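You operate a simulated robot arm through the tools that you are given. There is no shell and no other tool.

You are at the controls of a simulated robot arm. One attempt, no reset.

TASK
Clamp the brass strainer in the vice and change its basket.
Fine: cap off, brown basket into the deep side of the wash tray, the silver basket from the bench in, cap twisted on tight; it stays clamped; leave the basket in the drawer. Set down upright: brown basket, silver basket.

It is judged by the outcome, as a careful person would: the job done as asked, and still so three seconds after it is handed in. It fails if anything else is knocked over, pushed out of place, dropped, spilled or broken. Lids that push on must go on centred and level and be pressed home; caps that screw on are set level and turned clockwise until they are tight.

THE ROBOT
A 7-joint arm with a three-finger gripper, fixed in place. Base frame: the origin is at the foot of the arm, x ahead of it, y to its left, z up. Units: m, rad, N and s.
Its first joint turns from -2.897 to 2.897 rad. Payload 2.69 kg.
The TCP is the grasp point between the finger pads, 0.03 m short of the fingertips. In the tool frame z runs along the fingers and y along their closing line. Largest opening 0.128 m; the body of the gripper starts 0.117 m behind the TCP.
Orientation is told as [roll, pitch, yaw] about the base's x, y, z axes, in that order, counted from this pose: with the fingers straight down and closing along the base's y, the tool's x points along the base's -x, its y along +y and its z along -z.

THE INTERFACE
- The arm moves only by the tool jog_arm. Its argument "series" is a list of rows, each a list of 7 numbers: the finger opening in m, from 0 to 0.128, then the shift along the base's x, y, z in m, then the turn, a rotation vector about the base's x, y, z in rad. In form: [[fingers, x, y, z, wx, wy, wz], ...]. A call has 1 to 20 rows; each row is the pose to reach, as a shift and turn from the pose commanded when the call began. Rows are played at 5 a second. More than 0.05 m and 0.15 rad between two rows, or a gripper value outside its range, and nothing of the call is played. Where a pose cannot be reached the arm comes as near as it can. A force on the tool above 90 N (or 10 N above the force at the start of the call, whichever is more), or a blocked arm, ends the call early, and 0.2 s more pass. Each finger halts on what it meets, pressing with about 41 N; the grip force reading is that of the motor and also rises with nothing between the fingers. The clock runs only during rows and for 0.2 s after the last one: add rows that repeat a pose to give the fingers time. It gives the time, the measured TCP pose, the force on the tool (base axes), the opening and the grip force at its end, in the units of the frame above (readings bear some noise), with the torque about the TCP (base axes, N m) and any sound that the robot's microphone picked up.
- Cameras (640 x 400 px; columns grow to the right, rows downward): "scene" is fixed at [0.2209, 0.649, 1.4587]; the picture's right is [-0.62, -0.79, 0.00], its down [-0.52, 0.41, -0.75] and it looks along [0.59, -0.46, -0.66] (base axes); focal length 214 px, centre (320, 200). "wrist" rides on the gripper at [0.058, 0.054, -0.131] in the tool frame; the picture's right is [-0.68, 0.74, 0.00], its down [-0.62, -0.57, -0.55] and it looks along [-0.40, -0.37, 0.84] (tool axes); focal length 234 px, centre (320, 200). There is no depth. A picture from a camera that has moved, and an enlarged one, comes with that camera's place and axes in the base frame and with its lens.
- grab_frame(camera): a new picture of that camera. No time passes.
- lift_body(by): slides the trunk up (or, below 0, down) by that many m; the arm rides with it, the base frame stays. It gives what a move gives, with no picture.
- close_up(camera, box): a new picture of the part [left, top, right, bottom] of that camera's present view, enlarged. No time passes.
- job_done(): hands the job in; it is judged then, once.

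Places have to be worked out from the pictures, the camera data and where the tool is seen. Open the gripper and draw the arm clear of the work before you hand the job in, unless the task says otherwise.

The tools are called as name(argument=value, ...) on one line, values as JSON. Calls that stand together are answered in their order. jog_arm: Moves the arm, as the interface text tells. Its arguments: {"type":"object","properties":{"series":{"type":"array","items":{"type":"array","items":{"type":"number"}}}},"required":["series"]} The other tools are called the same way: lift_body (by) slides the trunk up or down; grab_frame (camera) takes a picture; close_up (camera, box) takes an enlarged picture of a part of a camera's view; job_done () hands the job in.

At the start:

```text
time_s: 0.0
eef_pos: [0.7347, -0.1283, 1.2531]
tool_rot: [0.0, -0.001, 0.001]
wrist_force: [-0.9, 0.5, 0.0]
moment: [-0.01, -0.01, 0.01]
grip_width: 0.128
finger_force: 0.0
trunk travel left (down, up): [-0.175, 0.175]
```

scene: 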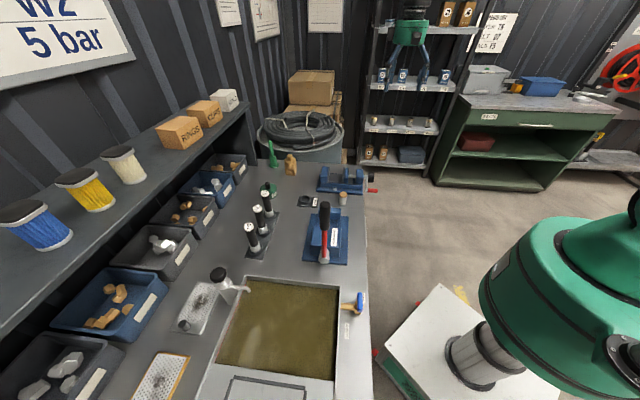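
wrist: 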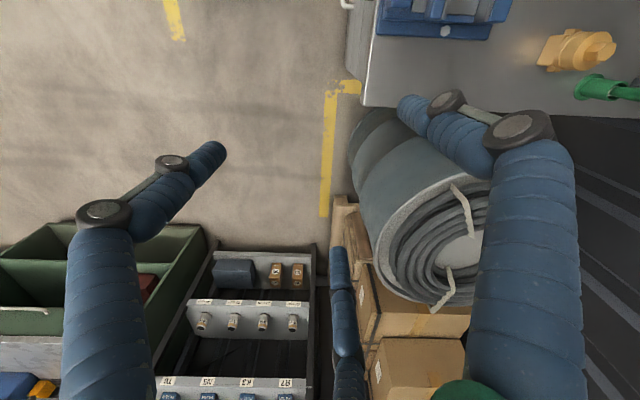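

I start by looking at the scene in detail: the bench, vice, wash tray and the surroundings.

close_up(camera="scene", box=[220, 130, 400, 270])

close_up(camera="scene", box=[120, 240, 400, 400])

close_up(camera="scene", box=[340, 0, 640, 200])

close_up(camera="scene", box=[0, 200, 260, 400])

```text
2.86 times, centred on (310, 200) of scene
camera zoom: at [0.2209, 0.649, 1.4587], right [-0.62, -0.79, 0.0], down [-0.52, 0.41, -0.75], along [0.59, -0.46, -0.66], focal length 613 px, centre (349, 200)
```

zoom: 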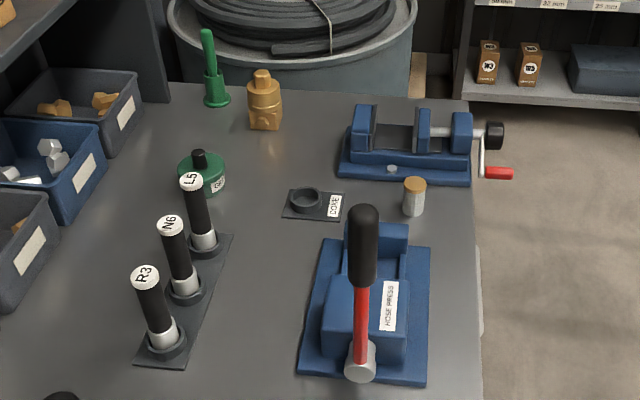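

```text
2.29 times, centred on (260, 320) of scene
camera zoom: at [0.2209, 0.649, 1.4587], right [-0.62, -0.79, 0.0], down [-0.52, 0.41, -0.75], along [0.59, -0.46, -0.66], focal length 490 px, centre (457, -74)
```

zoom: 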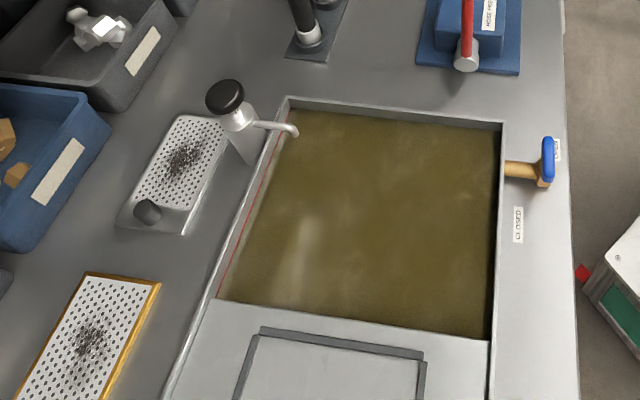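

```text
2.00 times, centred on (490, 100) of scene
camera zoom: at [0.2209, 0.649, 1.4587], right [-0.62, -0.79, 0.0], down [-0.52, 0.41, -0.75], along [0.59, -0.46, -0.66], focal length 429 px, centre (-20, 400)
```

zoom: 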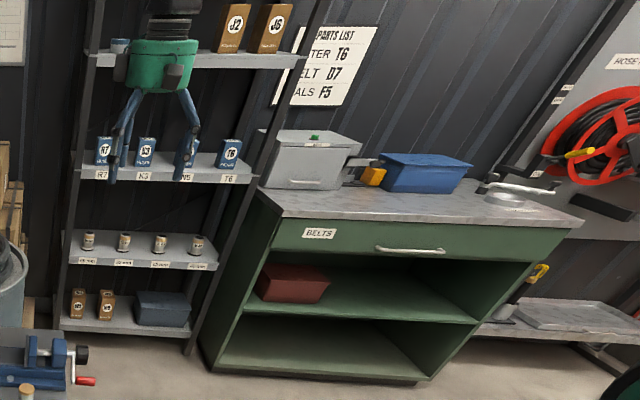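

```text
2.00 times, centred on (130, 300) of scene
camera zoom: at [0.2209, 0.649, 1.4587], right [-0.62, -0.79, 0.0], down [-0.52, 0.41, -0.75], along [0.59, -0.46, -0.66], focal length 429 px, centre (700, 0)
```

zoom: 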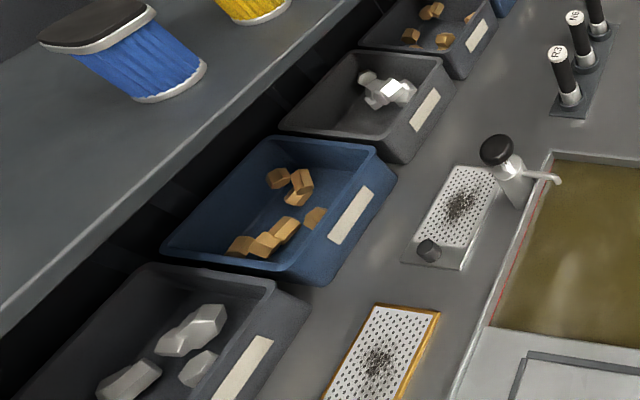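

The bench runs diagonally in the base frame, with its front edge about 0.5 m from the base along (0.72, 0.69). The strainer seems to be near (0.97, 0.24, 0.9). I move the arm high over the bench so the wrist camera can look at the vice area.

jog_arm(series=[[0.128, -0.02, 0.042, 0, 0, 0, 0], [0.128, -0.04, 0.084, 0, 0, 0, 0], [0.128, -0.06, 0.126, 0, 0, 0, 0], [0.128, -0.08, 0.168, 0, 0, 0, 0], [0.128, -0.1, 0.21, 0, 0, 0, 0], [0.128, -0.12, 0.252, 0, 0, 0, 0], [0.128, -0.14, 0.294, 0, 0, 0, 0], [0.128, -0.16, 0.33, 0, 0, 0, 0]])

grab_frame(camera="wrist")

grab_frame(camera="scene")

```text
time_s: 1.8
eef_pos: [0.5715, 0.1988, 1.254]
tool_rot: [0.0, 0.001, 0.001]
wrist_force: [-1.0, 0.0, 0.1]
moment: [0.02, -0.02, 0.03]
grip_width: 0.1279
finger_force: 0.1
trunk travel left (down, up): [-0.175, 0.175]
```

```text
taken
camera wrist: at [0.5134, 0.2527, 1.3859], right [0.68, 0.74, 0.0], down [0.62, -0.57, 0.55], along [0.4, -0.37, -0.84], focal length 234 px, centre (320, 200)
```

wrist: 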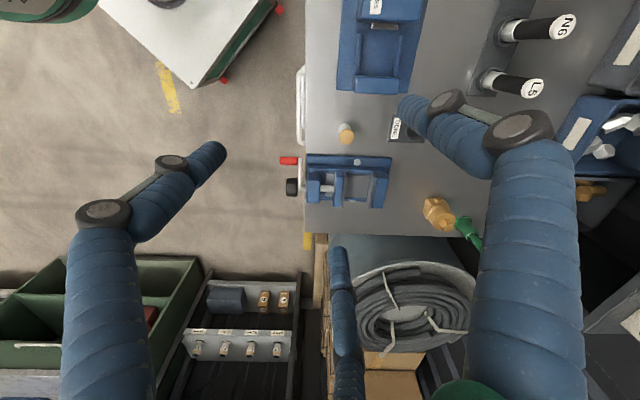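

```text
taken
```

scene: 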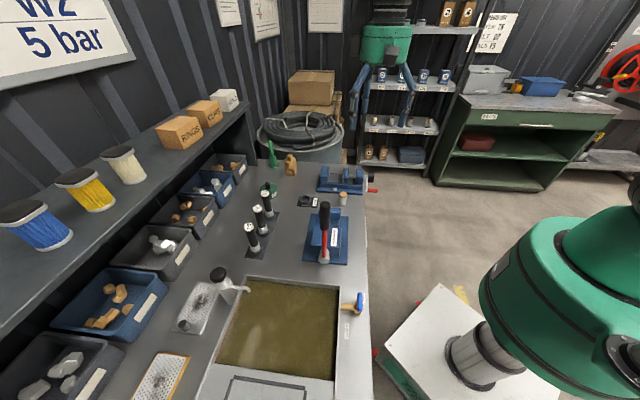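

The wrist camera now sees the bench with the vice, strainer and a drawer handle at the front edge. I enlarge these parts.

close_up(camera="wrist", box=[270, 100, 510, 250])

close_up(camera="wrist", box=[280, 140, 400, 215])

close_up(camera="scene", box=[260, 140, 390, 220])

```text
2.67 times, centred on (390, 175) of wrist
camera zoom: at [0.5134, 0.2527, 1.3859], right [0.68, 0.74, 0.0], down [0.62, -0.57, 0.55], along [0.4, -0.37, -0.84], focal length 624 px, centre (133, 267)
```

zoom: 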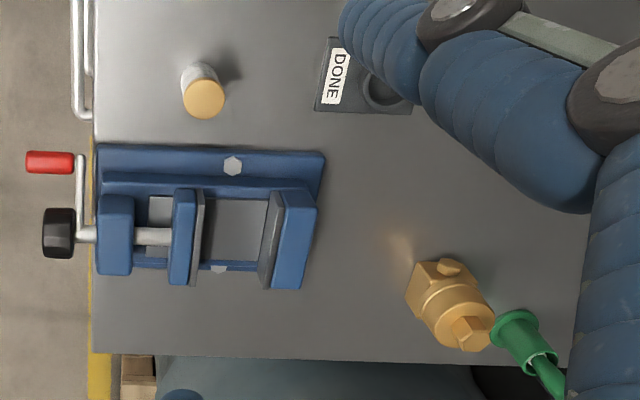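

```text
5.33 times, centred on (340, 178) of wrist
camera zoom: at [0.5134, 0.2527, 1.3859], right [0.68, 0.74, 0.0], down [0.62, -0.57, 0.55], along [0.4, -0.37, -0.84], focal length 1249 px, centre (213, 320)
```

zoom: 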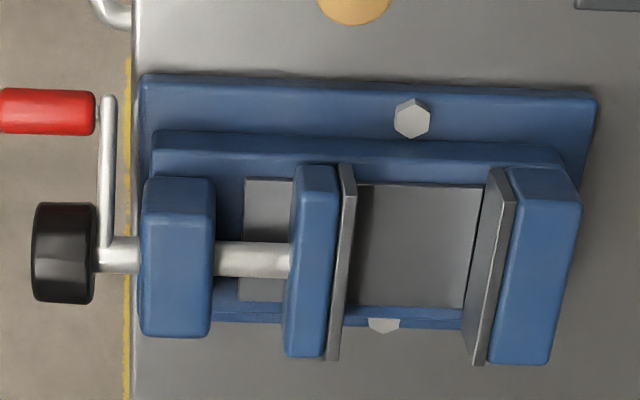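

```text
4.92 times, centred on (325, 180) of scene
camera zoom: at [0.2209, 0.649, 1.4587], right [-0.62, -0.79, 0.0], down [-0.52, 0.41, -0.75], along [0.59, -0.46, -0.66], focal length 1056 px, centre (295, 298)
```

zoom: 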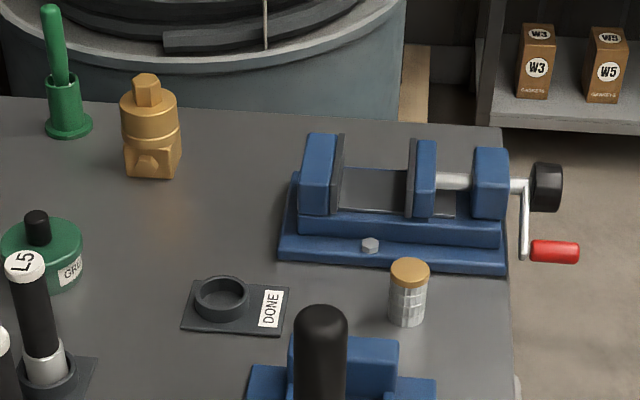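

The strainer is a brass body with a cap that has a hex boss. Beside the vice is a silver mesh basket with a brass-coloured rim. Next I look at the wash tray, swinging left and yawing the tool.

jog_arm(series=[[0.128, -0.027, 0.034, 0, 0, 0, 0.067], [0.128, -0.054, 0.068, 0, 0, 0, 0.133], [0.128, -0.08, 0.1, 0, 0, 0, 0.2], [0.128, -0.107, 0.134, 0, 0, 0, 0.267], [0.128, -0.134, 0.167, 0, 0, 0, 0.333], [0.128, -0.16, 0.2, 0, 0, 0, 0.4], [0.128, -0.187, 0.234, 0, 0, 0, 0.467], [0.128, -0.214, 0.267, 0, 0, 0, 0.533], [0.128, -0.24, 0.3, 0, 0, 0, 0.6], [0.128, -0.267, 0.334, 0, 0, 0, 0.667], [0.128, -0.294, 0.367, 0, 0, 0, 0.733], [0.128, -0.32, 0.4, 0, 0, 0, 0.785]])

grab_frame(camera="wrist")

```text
time_s: 4.4
eef_pos: [0.2615, 0.5954, 1.2438]
tool_rot: [-0.007, 0.015, 0.776]
wrist_force: [-0.9, -0.9, -0.3]
moment: [0.04, -0.02, -0.03]
grip_width: 0.1275
finger_force: 0.0
trunk travel left (down, up): [-0.175, 0.175]
```

```text
taken
camera wrist: at [0.1821, 0.5945, 1.3754], right [-0.03, 1.0, -0.01], down [0.84, 0.03, 0.54], along [0.54, 0.0, -0.84], focal length 234 px, centre (320, 200)
```

wrist: 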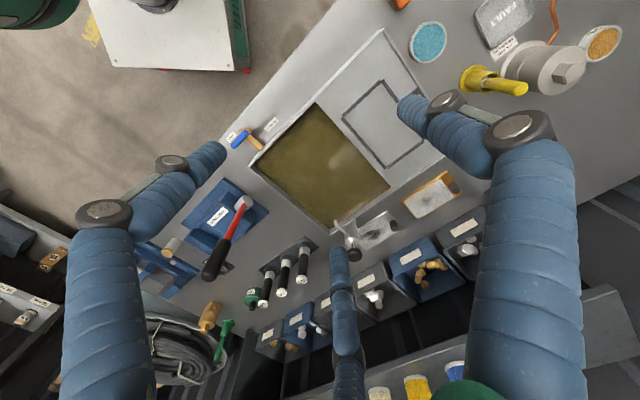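

The tray has a liquid-filled half and a grey ledge half with a dark outlined square. I enlarge it.

close_up(camera="wrist", box=[230, 20, 450, 240])

close_up(camera="wrist", box=[380, 0, 640, 120])

close_up(camera="wrist", box=[120, 100, 330, 370])

```text
1.82 times, centred on (340, 130) of wrist
camera zoom: at [0.1821, 0.5945, 1.3754], right [-0.03, 1.0, -0.01], down [0.84, 0.03, 0.54], along [0.54, 0.0, -0.84], focal length 426 px, centre (284, 327)
```

zoom: 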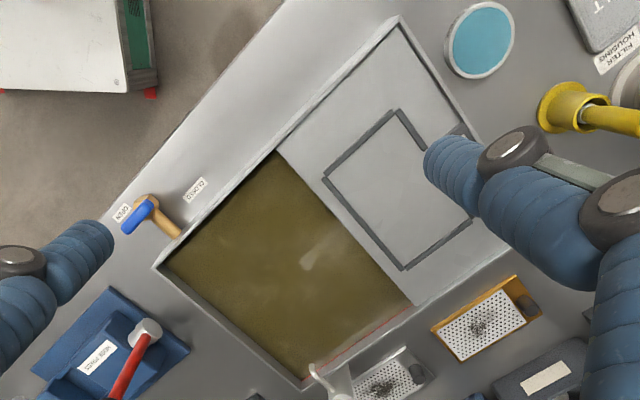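

```text
2.46 times, centred on (510, 60) of wrist
camera zoom: at [0.1821, 0.5945, 1.3754], right [-0.03, 1.0, -0.01], down [0.84, 0.03, 0.54], along [0.54, 0.0, -0.84], focal length 576 px, centre (-148, 545)
```

zoom: 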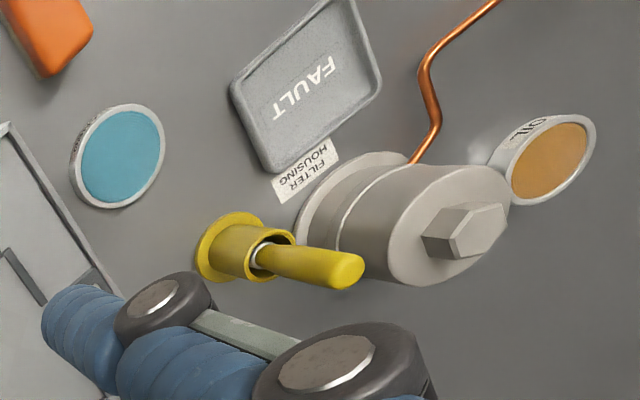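

```text
1.48 times, centred on (225, 235) of wrist
camera zoom: at [0.1821, 0.5945, 1.3754], right [-0.03, 1.0, -0.01], down [0.84, 0.03, 0.54], along [0.54, 0.0, -0.84], focal length 347 px, centre (461, 148)
```

zoom: 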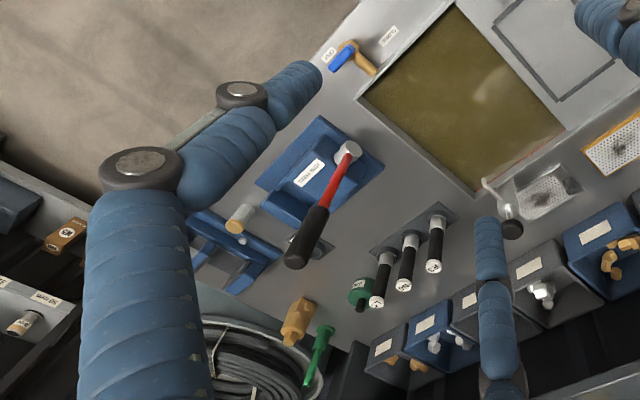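

The deep side is the liquid-filled well and the shallow side is the grey ledge. Now I go back for a closer view of the strainer, keeping high.

jog_arm(series=[[0.128, 0.035, -0.025, 0, 0, 0, 0], [0.128, 0.07, -0.05, 0, 0, 0, 0], [0.128, 0.105, -0.075, 0, 0, 0, 0], [0.128, 0.14, -0.1, 0, 0, 0, 0], [0.128, 0.175, -0.126, 0, 0, 0, 0], [0.128, 0.21, -0.152, 0, 0, 0, 0], [0.128, 0.245, -0.177, 0, 0, 0, 0], [0.128, 0.28, -0.202, 0, 0, 0, 0], [0.128, 0.315, -0.228, 0, 0, 0, 0], [0.128, 0.35, -0.253, 0, 0, 0, 0], [0.128, 0.385, -0.278, 0, 0, 0, 0], [0.128, 0.42, -0.304, 0, 0, 0, 0], [0.128, 0.455, -0.33, 0, 0, 0, 0], [0.128, 0.49, -0.355, 0, 0, 0, 0], [0.128, 0.49, -0.355, -0.04, 0, 0, 0], [0.128, 0.49, -0.355, -0.08, 0, 0, 0]])

grab_frame(camera="wrist")

grab_frame(camera="scene")

```text
time_s: 7.8
eef_pos: [0.7381, 0.2463, 1.1702]
tool_rot: [0.0, -0.001, 0.785]
wrist_force: [0.3, -0.6, 1.2]
moment: [-0.04, -0.02, 0.01]
grip_width: 0.1278
finger_force: 0.2
trunk travel left (down, up): [-0.175, 0.175]
```

```text
taken
camera wrist: at [0.6583, 0.2431, 1.3033], right [-0.04, 1.0, 0.0], down [0.84, 0.04, 0.55], along [0.55, 0.02, -0.84], focal length 234 px, centre (320, 200)
```

wrist: 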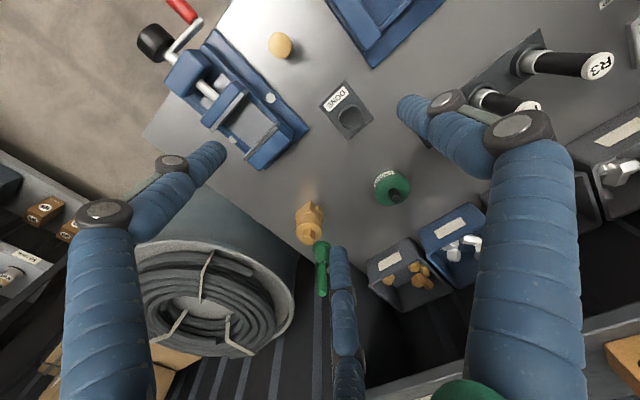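

```text
taken
```

scene: 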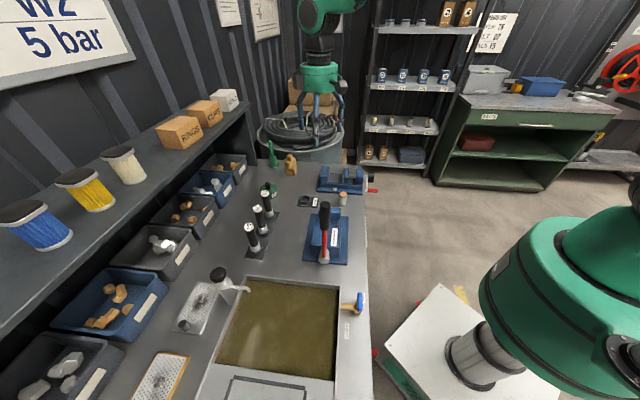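

I enlarge the strainer and vice from here.

close_up(camera="wrist", box=[270, 160, 350, 300])

close_up(camera="wrist", box=[130, 0, 390, 180])

close_up(camera="scene", box=[255, 135, 315, 185])

close_up(camera="scene", box=[305, 150, 385, 220])

```text
2.86 times, centred on (310, 230) of wrist
camera zoom: at [0.6583, 0.2431, 1.3033], right [-0.04, 1.0, 0.0], down [0.84, 0.04, 0.55], along [0.55, 0.02, -0.84], focal length 669 px, centre (349, 114)
```

zoom: 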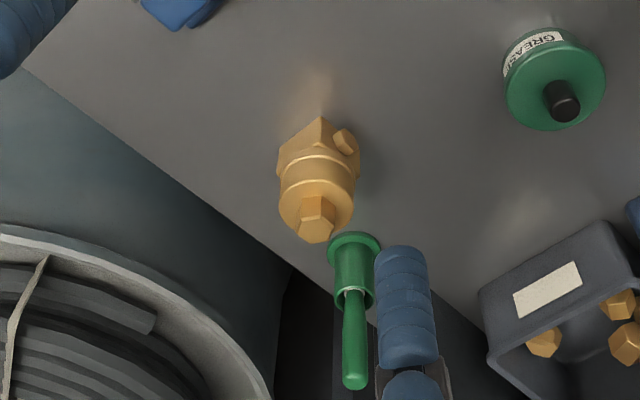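

```text
2.22 times, centred on (260, 90) of wrist
camera zoom: at [0.6583, 0.2431, 1.3033], right [-0.04, 1.0, 0.0], down [0.84, 0.04, 0.55], along [0.55, 0.02, -0.84], focal length 520 px, centre (453, 444)
```

zoom: 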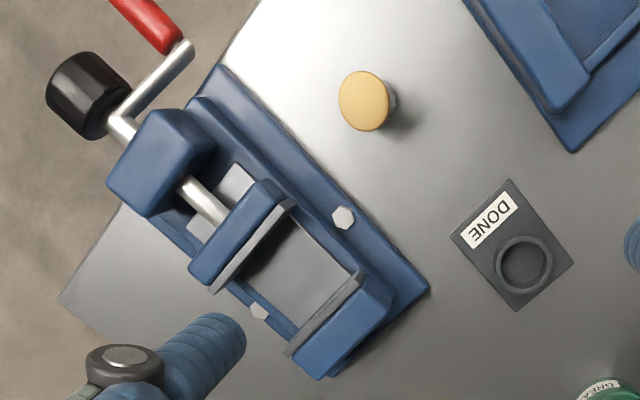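

```text
8.00 times, centred on (285, 160) of scene
camera zoom: at [0.2209, 0.649, 1.4587], right [-0.62, -0.79, 0.0], down [-0.52, 0.41, -0.75], along [0.59, -0.46, -0.66], focal length 1716 px, centre (600, 520)
```

zoom: 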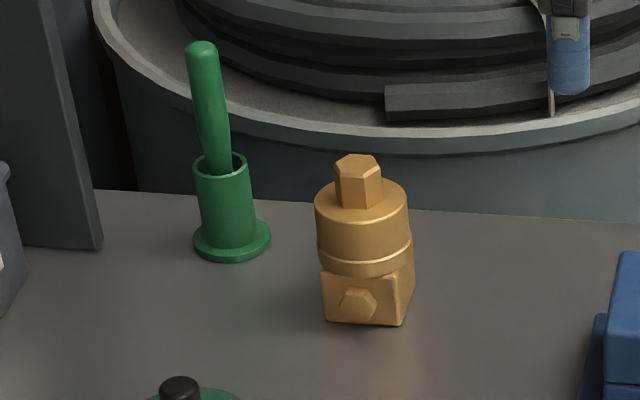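

```text
5.71 times, centred on (345, 185) of scene
camera zoom: at [0.2209, 0.649, 1.4587], right [-0.62, -0.79, 0.0], down [-0.52, 0.41, -0.75], along [0.59, -0.46, -0.66], focal length 1226 px, centre (177, 286)
```

zoom: 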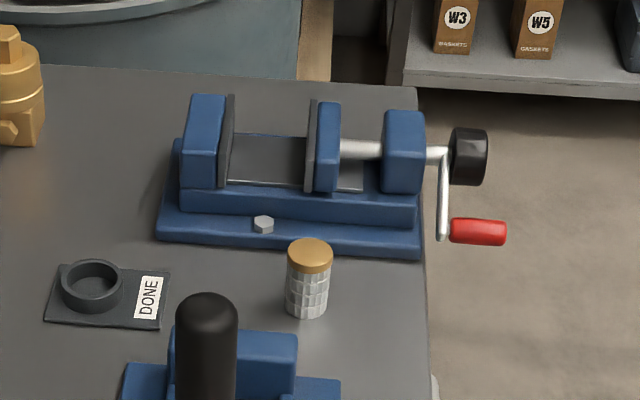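

Triangulating from both cameras, the strainer axis is near (0.973, 0.234) with its top at about z 0.97, and the bench is at z ≈ 0.885. I test the reach straight above it, fingertips well over its top.

jog_arm(series=[[0.128, 0.04, 0, 0, 0, 0, 0], [0.128, 0.08, 0, 0, 0, 0, 0], [0.128, 0.12, 0, 0, 0, 0, 0], [0.128, 0.16, 0, -0.02, 0, 0, 0], [0.128, 0.19, -0.005, -0.04, 0, 0, 0], [0.128, 0.215, -0.01, -0.06, 0, 0, 0], [0.128, 0.235, -0.012, -0.09, 0, 0, 0], [0.128, 0.235, -0.012, -0.09, 0, 0, 0]])

grab_frame(camera="wrist")

close_up(camera="scene", box=[230, 80, 390, 200])

```text
time_s: 9.6
eef_pos: [0.9808, 0.2346, 1.0855]
tool_rot: [0.001, 0.001, 0.786]
wrist_force: [0.4, 0.5, -0.1]
moment: [0.0, 0.07, 0.02]
grip_width: 0.1283
finger_force: 0.1
trunk travel left (down, up): [-0.175, 0.175]
```

```text
taken
camera wrist: at [0.9002, 0.2322, 1.2167], right [-0.04, 1.0, 0.0], down [0.84, 0.04, 0.55], along [0.55, 0.02, -0.84], focal length 234 px, centre (320, 200)
```

wrist: 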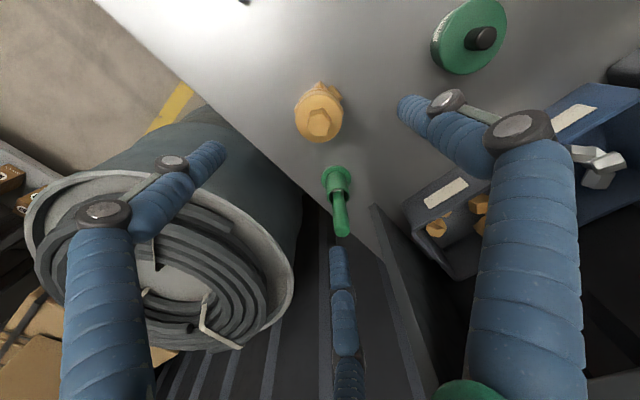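

```text
3.33 times, centred on (310, 140) of scene
camera zoom: at [0.2209, 0.649, 1.4587], right [-0.62, -0.79, 0.0], down [-0.52, 0.41, -0.75], along [0.59, -0.46, -0.66], focal length 715 px, centre (353, 400)
```

zoom: 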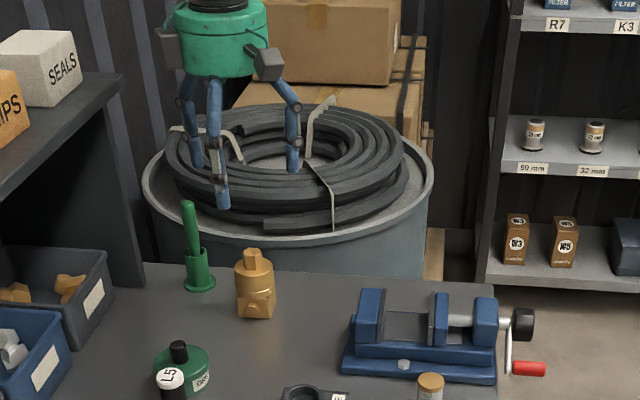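

The arm reaches straight down here (r ≈ 1.0). The hand looks like it has three jointed fingers in the pictures, so I take a closer look before relying on its shape.

close_up(camera="scene", box=[255, 70, 325, 140])

jog_arm(series=[[0.06, 0, 0, 0, 0, 0, 0], [0.06, 0, 0, 0, 0, 0, 0], [0.06, 0, 0, 0, 0, 0, 0]])

grab_frame(camera="wrist")

close_up(camera="scene", box=[255, 70, 325, 140])

```text
5.71 times, centred on (290, 105) of scene
camera zoom: at [0.2209, 0.649, 1.4587], right [-0.62, -0.79, 0.0], down [-0.52, 0.41, -0.75], along [0.59, -0.46, -0.66], focal length 1226 px, centre (491, 743)
```

zoom: 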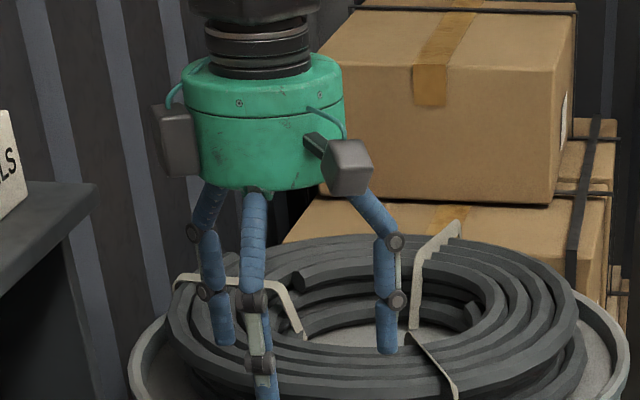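

```text
time_s: 10.4
eef_pos: [0.9787, 0.2348, 1.0859]
tool_rot: [0.0, 0.0, 0.786]
wrist_force: [0.0, -0.6, 0.8]
moment: [-0.02, -0.02, -0.02]
grip_width: 0.0598
finger_force: 0.1
trunk travel left (down, up): [-0.175, 0.175]
```

```text
taken
camera wrist: at [0.8992, 0.2322, 1.2176], right [-0.04, 1.0, 0.0], down [0.84, 0.04, 0.55], along [0.55, 0.02, -0.84], focal length 234 px, centre (320, 200)
```

wrist: 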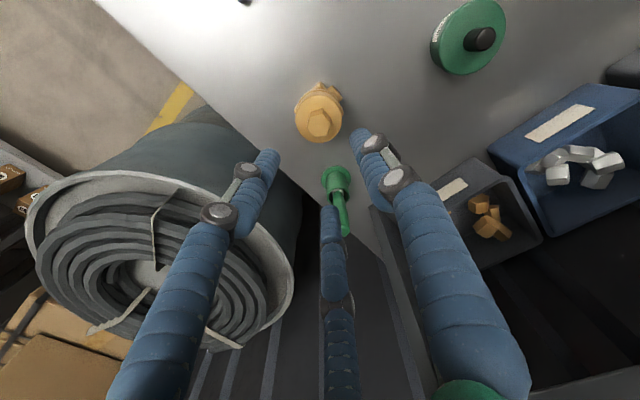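

```text
5.71 times, centred on (290, 105) of scene
camera zoom: at [0.2209, 0.649, 1.4587], right [-0.62, -0.79, 0.0], down [-0.52, 0.41, -0.75], along [0.59, -0.46, -0.66], focal length 1226 px, centre (491, 743)
```

zoom: 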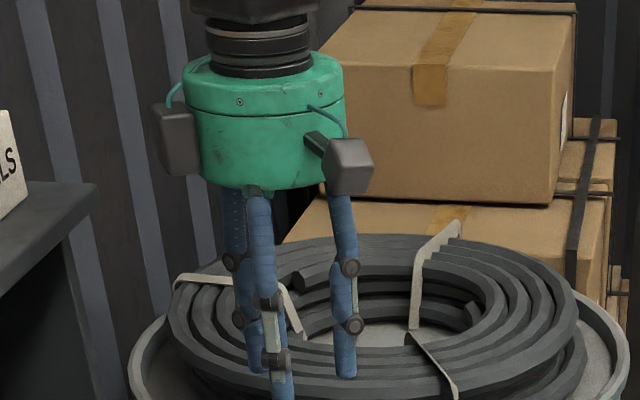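

I enlarge the view of the strainer from above to get its position and the orientation of its square body.

close_up(camera="wrist", box=[270, 60, 370, 160])

```text
4.00 times, centred on (320, 110) of wrist
camera zoom: at [0.8992, 0.2322, 1.2176], right [-0.04, 1.0, 0.0], down [0.84, 0.04, 0.55], along [0.55, 0.02, -0.84], focal length 937 px, centre (320, 560)
```

zoom: 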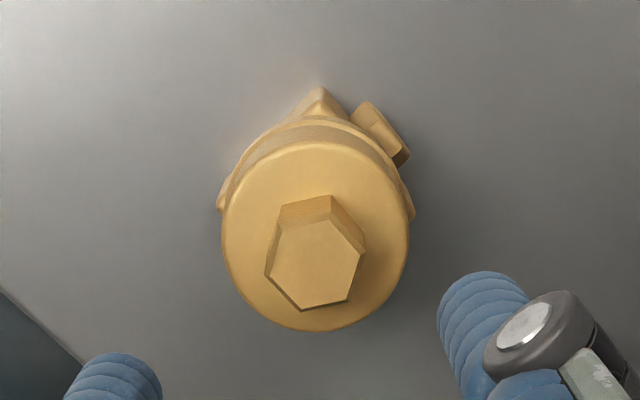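

Combining the two wrist views, the strainer axis is at (0.964, 0.2336) with the hex top at z ≈ 0.977, the cap about Ø0.051, and the block square to the bench at about 44.6°. The bench is at z ≈ 0.878. I descend around the cap with the fingers above the side plug.

jog_arm(series=[[0.1, -0.0144, -0.0012, 0, 0, 0, 0], [0.1, -0.0144, -0.0012, -0.03, 0, 0, 0], [0.1, -0.0144, -0.0012, -0.06, 0, 0, 0], [0.1, -0.0144, -0.0012, -0.09, 0, 0, 0]])

grab_frame(camera="wrist")

close_up(camera="scene", box=[240, 90, 360, 190])

```text
time_s: 11.4
eef_pos: [0.9652, 0.2342, 0.9936]
tool_rot: [-0.002, -0.001, 0.784]
wrist_force: [1.4, 0.4, 0.2]
moment: [-0.02, 0.02, 0.0]
grip_width: 0.1
finger_force: 0.0
trunk travel left (down, up): [-0.175, 0.175]
```

```text
taken
camera wrist: at [0.8864, 0.2319, 1.125], right [-0.04, 1.0, 0.0], down [0.84, 0.04, 0.55], along [0.55, 0.02, -0.84], focal length 234 px, centre (320, 200)
```

wrist: 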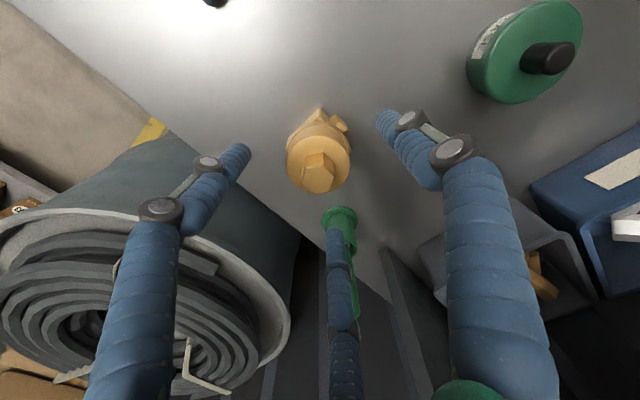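

```text
4.00 times, centred on (300, 140) of scene
camera zoom: at [0.2209, 0.649, 1.4587], right [-0.62, -0.79, 0.0], down [-0.52, 0.41, -0.75], along [0.59, -0.46, -0.66], focal length 858 px, centre (400, 440)
```

zoom: 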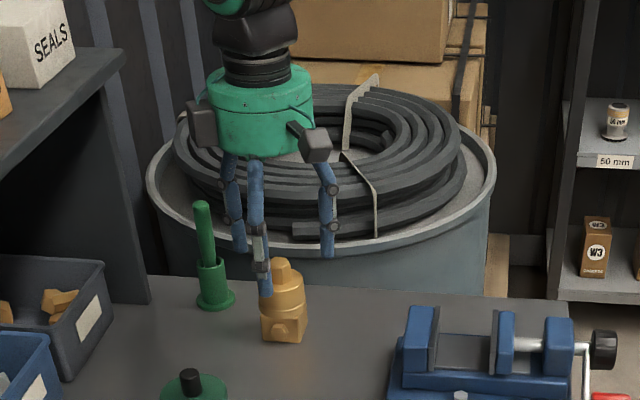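

I need a finer estimate of the height, so I enlarge the strainer in the wrist view.

close_up(camera="wrist", box=[270, 90, 370, 250])

close_up(camera="scene", box=[275, 125, 335, 185])

```text
2.50 times, centred on (320, 170) of wrist
camera zoom: at [0.8864, 0.2319, 1.125], right [-0.04, 1.0, 0.0], down [0.84, 0.04, 0.55], along [0.55, 0.02, -0.84], focal length 585 px, centre (320, 275)
```

zoom: 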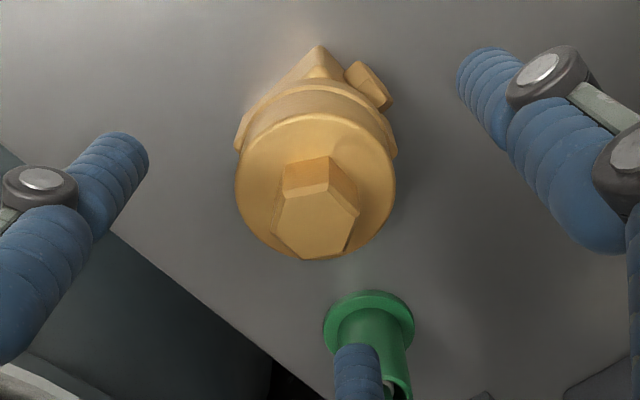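

```text
6.67 times, centred on (305, 155) of scene
camera zoom: at [0.2209, 0.649, 1.4587], right [-0.62, -0.79, 0.0], down [-0.52, 0.41, -0.75], along [0.59, -0.46, -0.66], focal length 1430 px, centre (420, 500)
```

zoom: 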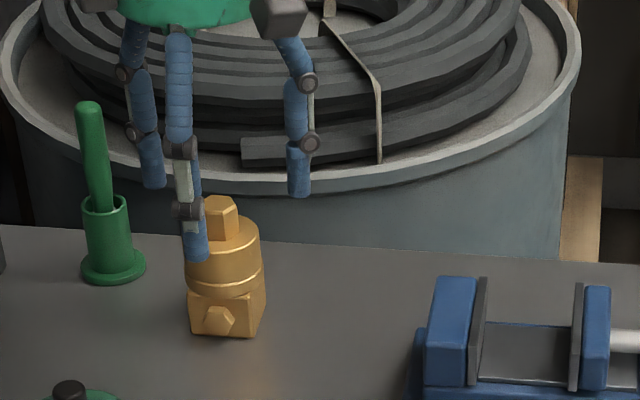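

The hex top is at about z 0.98 and the axis at about (0.963, 0.2335). The hand is centred, so I descend to TCP z 0.945 and close on the cap.

jog_arm(series=[[0.1, -0.002, -0.0007, -0.025, 0, 0, 0], [0.1, -0.002, -0.0007, -0.048, 0, 0, 0], [0.08, -0.002, -0.0007, -0.048, 0, 0, 0], [0.065, -0.002, -0.0007, -0.048, 0, 0, 0], [0.055, -0.002, -0.0007, -0.048, 0, 0, 0], [0.045, -0.002, -0.0007, -0.048, 0, 0, 0], [0.04, -0.002, -0.0007, -0.048, 0, 0, 0]])

grab_frame(camera="wrist")

close_up(camera="scene", box=[255, 105, 345, 195])

```text
time_s: 13.0
eef_pos: [0.9627, 0.2326, 0.9468]
tool_rot: [-0.002, 0.001, 0.785]
wrist_force: [2.1, -0.9, 1.3]
moment: [-0.05, -0.1, -0.01]
grip_width: 0.0551
finger_force: 11.4
trunk travel left (down, up): [-0.175, 0.175]
```

```text
taken
camera wrist: at [0.8828, 0.23, 1.0788], right [-0.04, 1.0, 0.0], down [0.84, 0.04, 0.55], along [0.55, 0.02, -0.84], focal length 234 px, centre (320, 200)
```

wrist: 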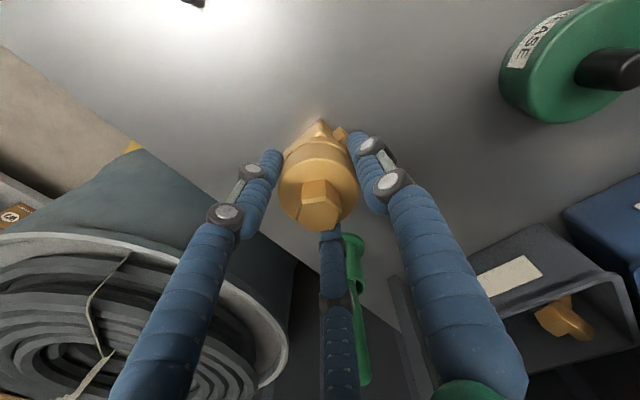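

```text
4.44 times, centred on (300, 150) of scene
camera zoom: at [0.2209, 0.649, 1.4587], right [-0.62, -0.79, 0.0], down [-0.52, 0.41, -0.75], along [0.59, -0.46, -0.66], focal length 953 px, centre (409, 422)
```

zoom: 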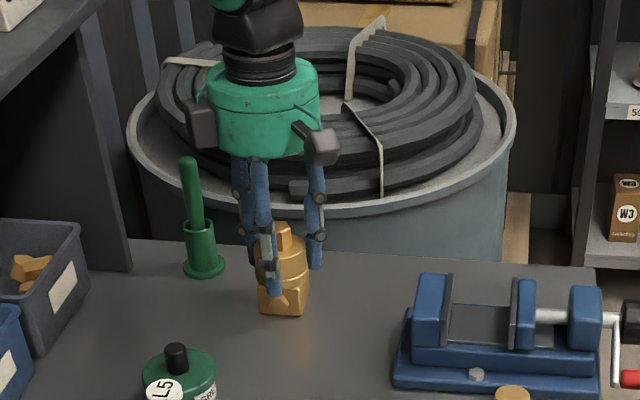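

The grip is on (width 0.055). I firm it up and lift slowly.

jog_arm(series=[[0.03, 0, 0, 0, 0, 0, 0], [0.02, 0, 0, 0, 0, 0, 0], [0.02, 0, 0, 0.01, 0, 0, 0], [0.02, 0, 0, 0.03, 0, 0, 0], [0.02, 0, 0, 0.06, 0, 0, 0], [0.02, 0, 0, 0.1, 0, 0, 0], [0.02, 0, 0, 0.14, 0, 0, 0], [0.02, 0, 0, 0.18, 0, 0, 0]])

grab_frame(camera="wrist")

```text
time_s: 14.8
eef_pos: [0.9621, 0.2312, 1.1227]
tool_rot: [0.002, 0.002, 0.784]
wrist_force: [-0.9, -0.2, -6.5]
moment: [0.02, -0.01, 0.01]
grip_width: 0.0545
finger_force: 25.4
trunk travel left (down, up): [-0.175, 0.175]
```

```text
taken
camera wrist: at [0.882, 0.2273, 1.2537], right [-0.04, 1.0, 0.0], down [0.84, 0.04, 0.55], along [0.55, 0.02, -0.84], focal length 234 px, centre (320, 200)
```

wrist: 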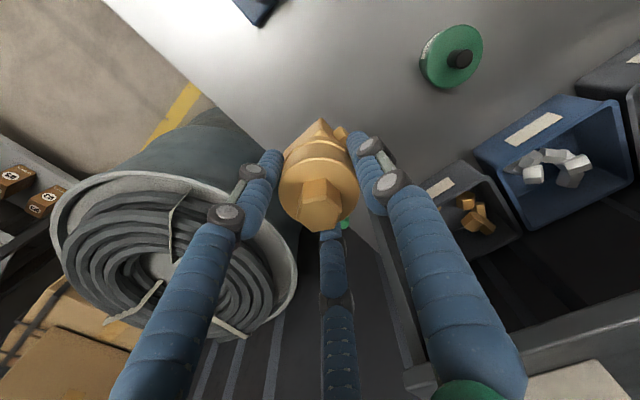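

The strainer is lifted securely at about 0.65 kg. I move to a viewing pose above the vice to measure it, staying high.

jog_arm(series=[[0.02, -0.02, -0.02, 0.01, 0, 0, 0], [0.02, -0.04, -0.04, 0.02, 0, 0, 0], [0.02, -0.06, -0.06, 0.03, 0, 0, 0], [0.02, -0.08, -0.08, 0.03, 0, 0, 0], [0.02, -0.1, -0.1, 0.03, 0, 0, 0], [0.02, -0.11, -0.11, 0.03, 0, 0, 0], [0.02, -0.11, -0.11, 0.03, 0, 0, 0]])

grab_frame(camera="wrist")

close_up(camera="wrist", box=[150, 0, 390, 150])

close_up(camera="scene", box=[285, 100, 385, 200])

```text
time_s: 16.4
eef_pos: [0.8529, 0.1207, 1.1535]
tool_rot: [0.001, 0.0, 0.784]
wrist_force: [0.6, 0.3, -3.3]
moment: [0.01, 0.02, 0.04]
grip_width: 0.0538
finger_force: 41.1
trunk travel left (down, up): [-0.175, 0.175]
```

```text
taken
camera wrist: at [0.7723, 0.1173, 1.2854], right [-0.04, 1.0, 0.0], down [0.84, 0.04, 0.55], along [0.55, 0.02, -0.84], focal length 234 px, centre (320, 200)
```

wrist: 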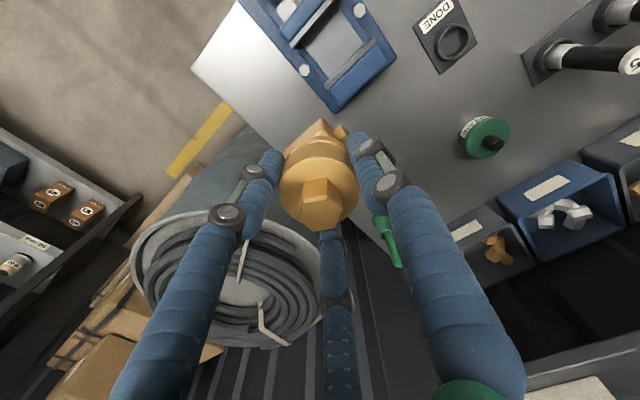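

```text
2.67 times, centred on (270, 75) of wrist
camera zoom: at [0.7723, 0.1173, 1.2854], right [-0.04, 1.0, 0.0], down [0.84, 0.04, 0.55], along [0.55, 0.02, -0.84], focal length 624 px, centre (453, 533)
```

zoom: 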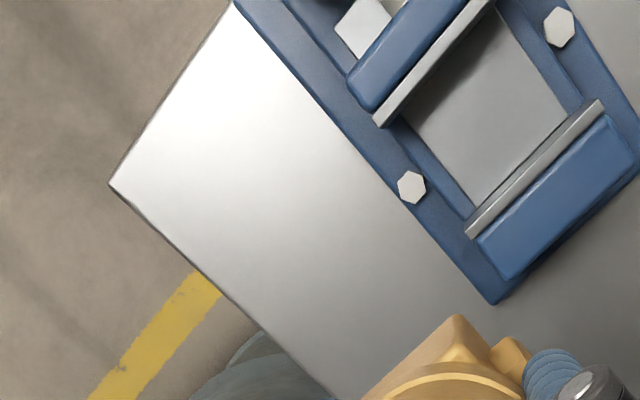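

```text
4.00 times, centred on (335, 150) of scene
camera zoom: at [0.2209, 0.649, 1.4587], right [-0.62, -0.79, 0.0], down [-0.52, 0.41, -0.75], along [0.59, -0.46, -0.66], focal length 858 px, centre (260, 400)
```

zoom: 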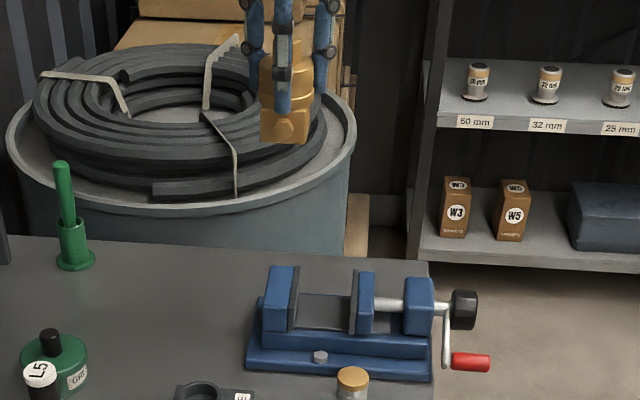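

From the wrist views, the jaw faces run at 133.9°, the gap is about 0.06 m, and its centre is at about (0.766, 0.134). The jaw tops are near z 0.945. I carry the strainer over that point and check alignment before lowering.

jog_arm(series=[[0.02, -0.03, 0.005, 0, 0, 0, 0], [0.02, -0.06, 0.01, -0.01, 0, 0, 0], [0.02, -0.0868, 0.0134, -0.03, 0, 0, -0.01], [0.02, -0.0868, 0.0134, -0.055, 0, 0, -0.015], [0.02, -0.0868, 0.0134, -0.075, 0, 0, -0.015], [0.02, -0.0868, 0.0134, -0.075, 0, 0, -0.015]])

grab_frame(camera="wrist")

close_up(camera="wrist", box=[200, 60, 440, 260])

close_up(camera="scene", box=[300, 120, 390, 210])

```text
time_s: 17.8
eef_pos: [0.7686, 0.1351, 1.0789]
tool_rot: [0.0, 0.0, 0.771]
wrist_force: [1.3, 0.9, -4.3]
moment: [0.0, 0.01, 0.0]
grip_width: 0.0538
finger_force: 40.9
trunk travel left (down, up): [-0.175, 0.175]
```

```text
taken
camera wrist: at [0.6878, 0.1331, 1.2103], right [-0.03, 1.0, 0.0], down [0.84, 0.02, 0.55], along [0.55, 0.01, -0.84], focal length 234 px, centre (320, 200)
```

wrist: 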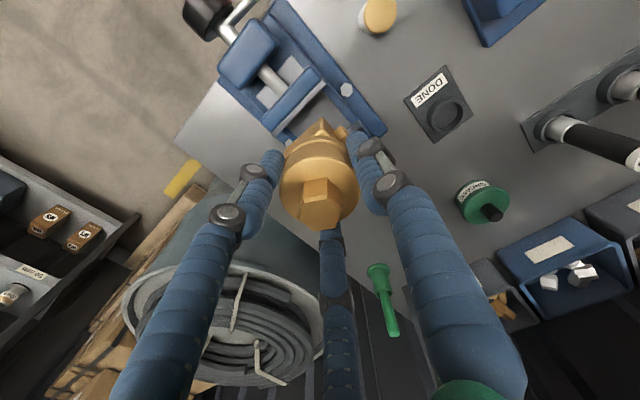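

```text
2.00 times, centred on (320, 160) of wrist
camera zoom: at [0.6878, 0.1331, 1.2103], right [-0.03, 1.0, 0.0], down [0.84, 0.02, 0.55], along [0.55, 0.01, -0.84], focal length 468 px, centre (320, 280)
```

zoom: 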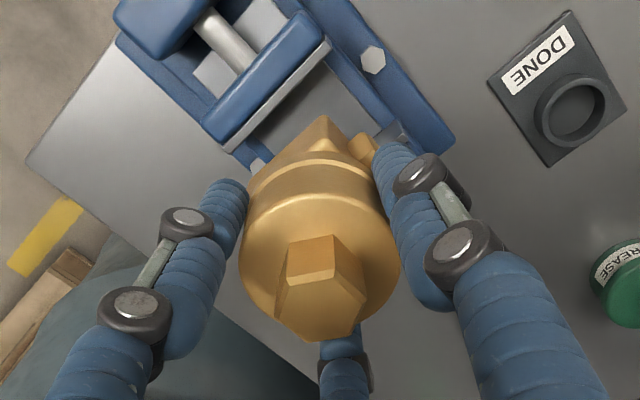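

```text
4.44 times, centred on (345, 165) of scene
camera zoom: at [0.2209, 0.649, 1.4587], right [-0.62, -0.79, 0.0], down [-0.52, 0.41, -0.75], along [0.59, -0.46, -0.66], focal length 953 px, centre (209, 356)
```

zoom: 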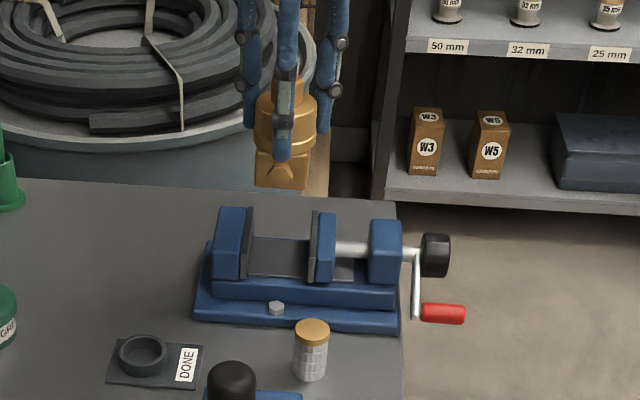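

I enlarge the vice jaws and the held block in the scene view to compare their columns.

close_up(camera="scene", box=[335, 145, 385, 195])

close_up(camera="scene", box=[340, 130, 380, 170])

```text
8.00 times, centred on (360, 170) of scene
camera zoom: at [0.2209, 0.649, 1.4587], right [-0.62, -0.79, 0.0], down [-0.52, 0.41, -0.75], along [0.59, -0.46, -0.66], focal length 1716 px, centre (0, 440)
```

zoom: 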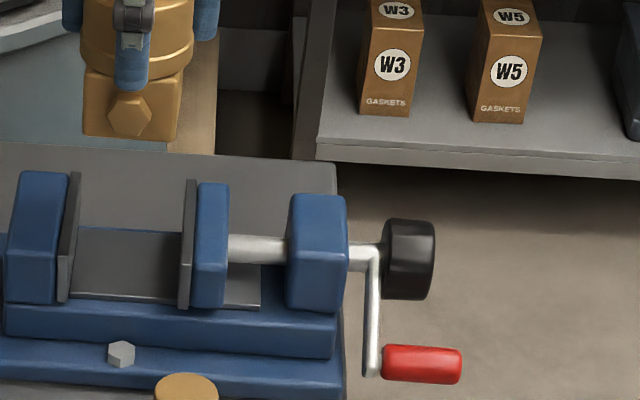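

```text
10.00 times, centred on (360, 150) of scene
camera zoom: at [0.2209, 0.649, 1.4587], right [-0.62, -0.79, 0.0], down [-0.52, 0.41, -0.75], along [0.59, -0.46, -0.66], focal length 2145 px, centre (-80, 700)
```

zoom: 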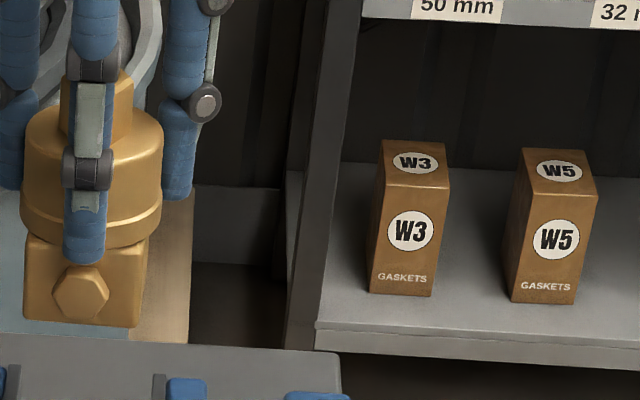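

Both cameras agree that the gap is about 0.058 m wide with its centre at f ≈ 0.6445, so I shift 3 mm and lower the block between the jaws to just above the expected floor.

jog_arm(series=[[0.02, -0.0026, -0.0017, 0, 0, 0, 0], [0.02, -0.0026, -0.0017, -0.02, 0, 0, 0], [0.02, -0.0026, -0.0017, -0.04, 0, 0, 0], [0.02, -0.0026, -0.0017, -0.06, 0, 0, 0], [0.02, -0.0026, -0.0017, -0.075, 0, 0, 0]])

close_up(camera="scene", box=[325, 130, 385, 190])

close_up(camera="wrist", box=[200, 30, 440, 260])

```text
time_s: 19.0
eef_pos: [0.7639, 0.1336, 1.0045]
tool_rot: [0.0, 0.0, 0.769]
wrist_force: [-0.4, -0.2, -5.7]
moment: [0.01, 0.02, 0.01]
grip_width: 0.0537
finger_force: 41.0
trunk travel left (down, up): [-0.175, 0.175]
```

```text
6.67 times, centred on (355, 160) of scene
camera zoom: at [0.2209, 0.649, 1.4587], right [-0.62, -0.79, 0.0], down [-0.52, 0.41, -0.75], along [0.59, -0.46, -0.66], focal length 1430 px, centre (87, 467)
```

zoom: 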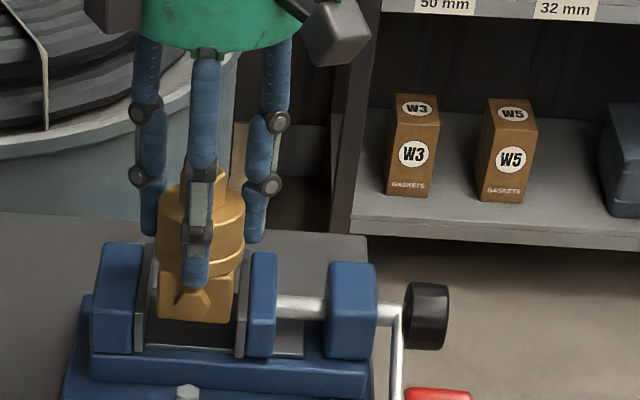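

```text
1.74 times, centred on (320, 145) of wrist
camera zoom: at [0.6836, 0.1325, 1.1365], right [-0.03, 1.0, 0.0], down [0.84, 0.02, 0.55], along [0.55, 0.01, -0.84], focal length 407 px, centre (320, 296)
```

zoom: 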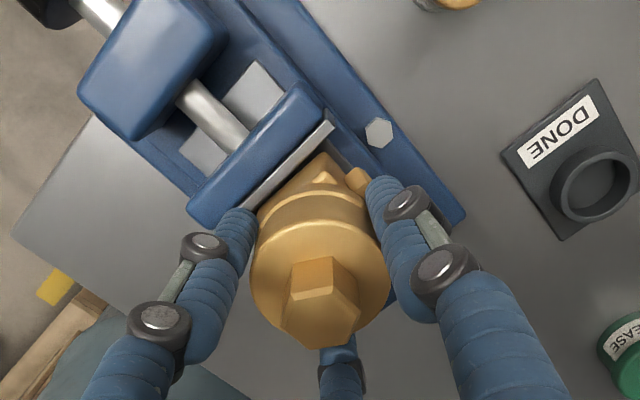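

The block is centred between the jaws with clearance on both sides. I lower slowly to feel the floor.

jog_arm(series=[[0.02, 0, 0, -0.008, 0, 0, 0], [0.02, 0, 0, -0.014, 0, 0, 0], [0.02, 0, 0, -0.018, 0, 0, 0], [0.02, 0, 0, -0.021, 0, 0, 0]])

close_up(camera="scene", box=[325, 130, 385, 190])

```text
time_s: 20.0
eef_pos: [0.7627, 0.1352, 0.9874]
tool_rot: [-0.002, -0.002, 0.771]
wrist_force: [-7.4, -0.5, 17.8]
moment: [0.24, 0.97, 0.06]
grip_width: 0.0536
finger_force: 40.4
trunk travel left (down, up): [-0.175, 0.175]
```

```text
6.67 times, centred on (355, 160) of scene
camera zoom: at [0.2209, 0.649, 1.4587], right [-0.62, -0.79, 0.0], down [-0.52, 0.41, -0.75], along [0.59, -0.46, -0.66], focal length 1430 px, centre (87, 467)
```

zoom: 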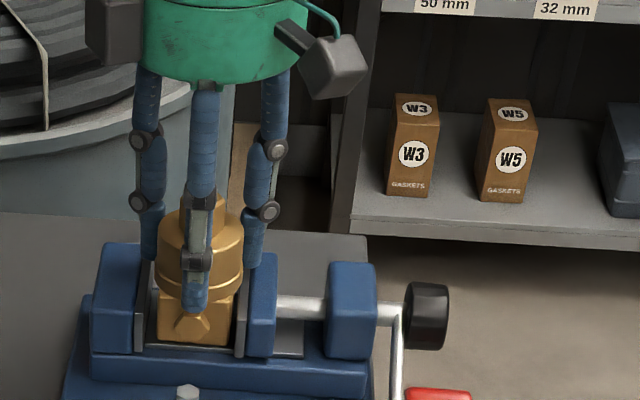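

Contact is felt at TCP z ≈ 0.987 with 18 N up. I look closely to see whether the block bottom is on the vice floor.

close_up(camera="scene", box=[332, 155, 362, 185])

close_up(camera="wrist", box=[230, 60, 410, 240])

```text
13.33 times, centred on (347, 170) of scene
camera zoom: at [0.2209, 0.649, 1.4587], right [-0.62, -0.79, 0.0], down [-0.52, 0.41, -0.75], along [0.59, -0.46, -0.66], focal length 2860 px, centre (-40, 600)
```

zoom: 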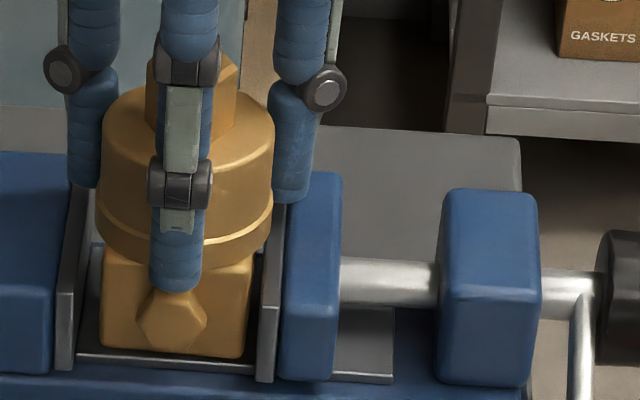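

```text
2.22 times, centred on (320, 150) of wrist
camera zoom: at [0.6827, 0.1323, 1.1187], right [-0.03, 1.0, 0.0], down [0.83, 0.02, 0.55], along [0.55, 0.02, -0.83], focal length 520 px, centre (320, 311)
```

zoom: 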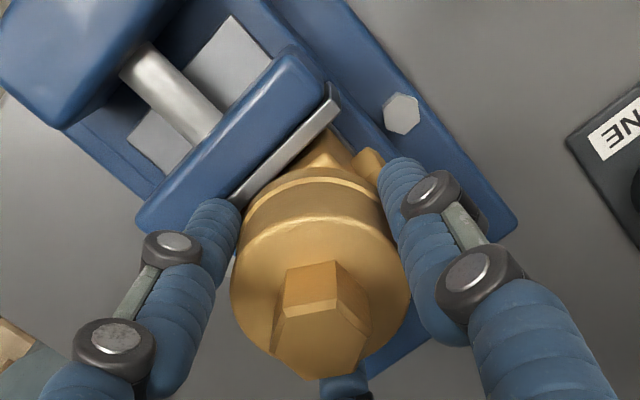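

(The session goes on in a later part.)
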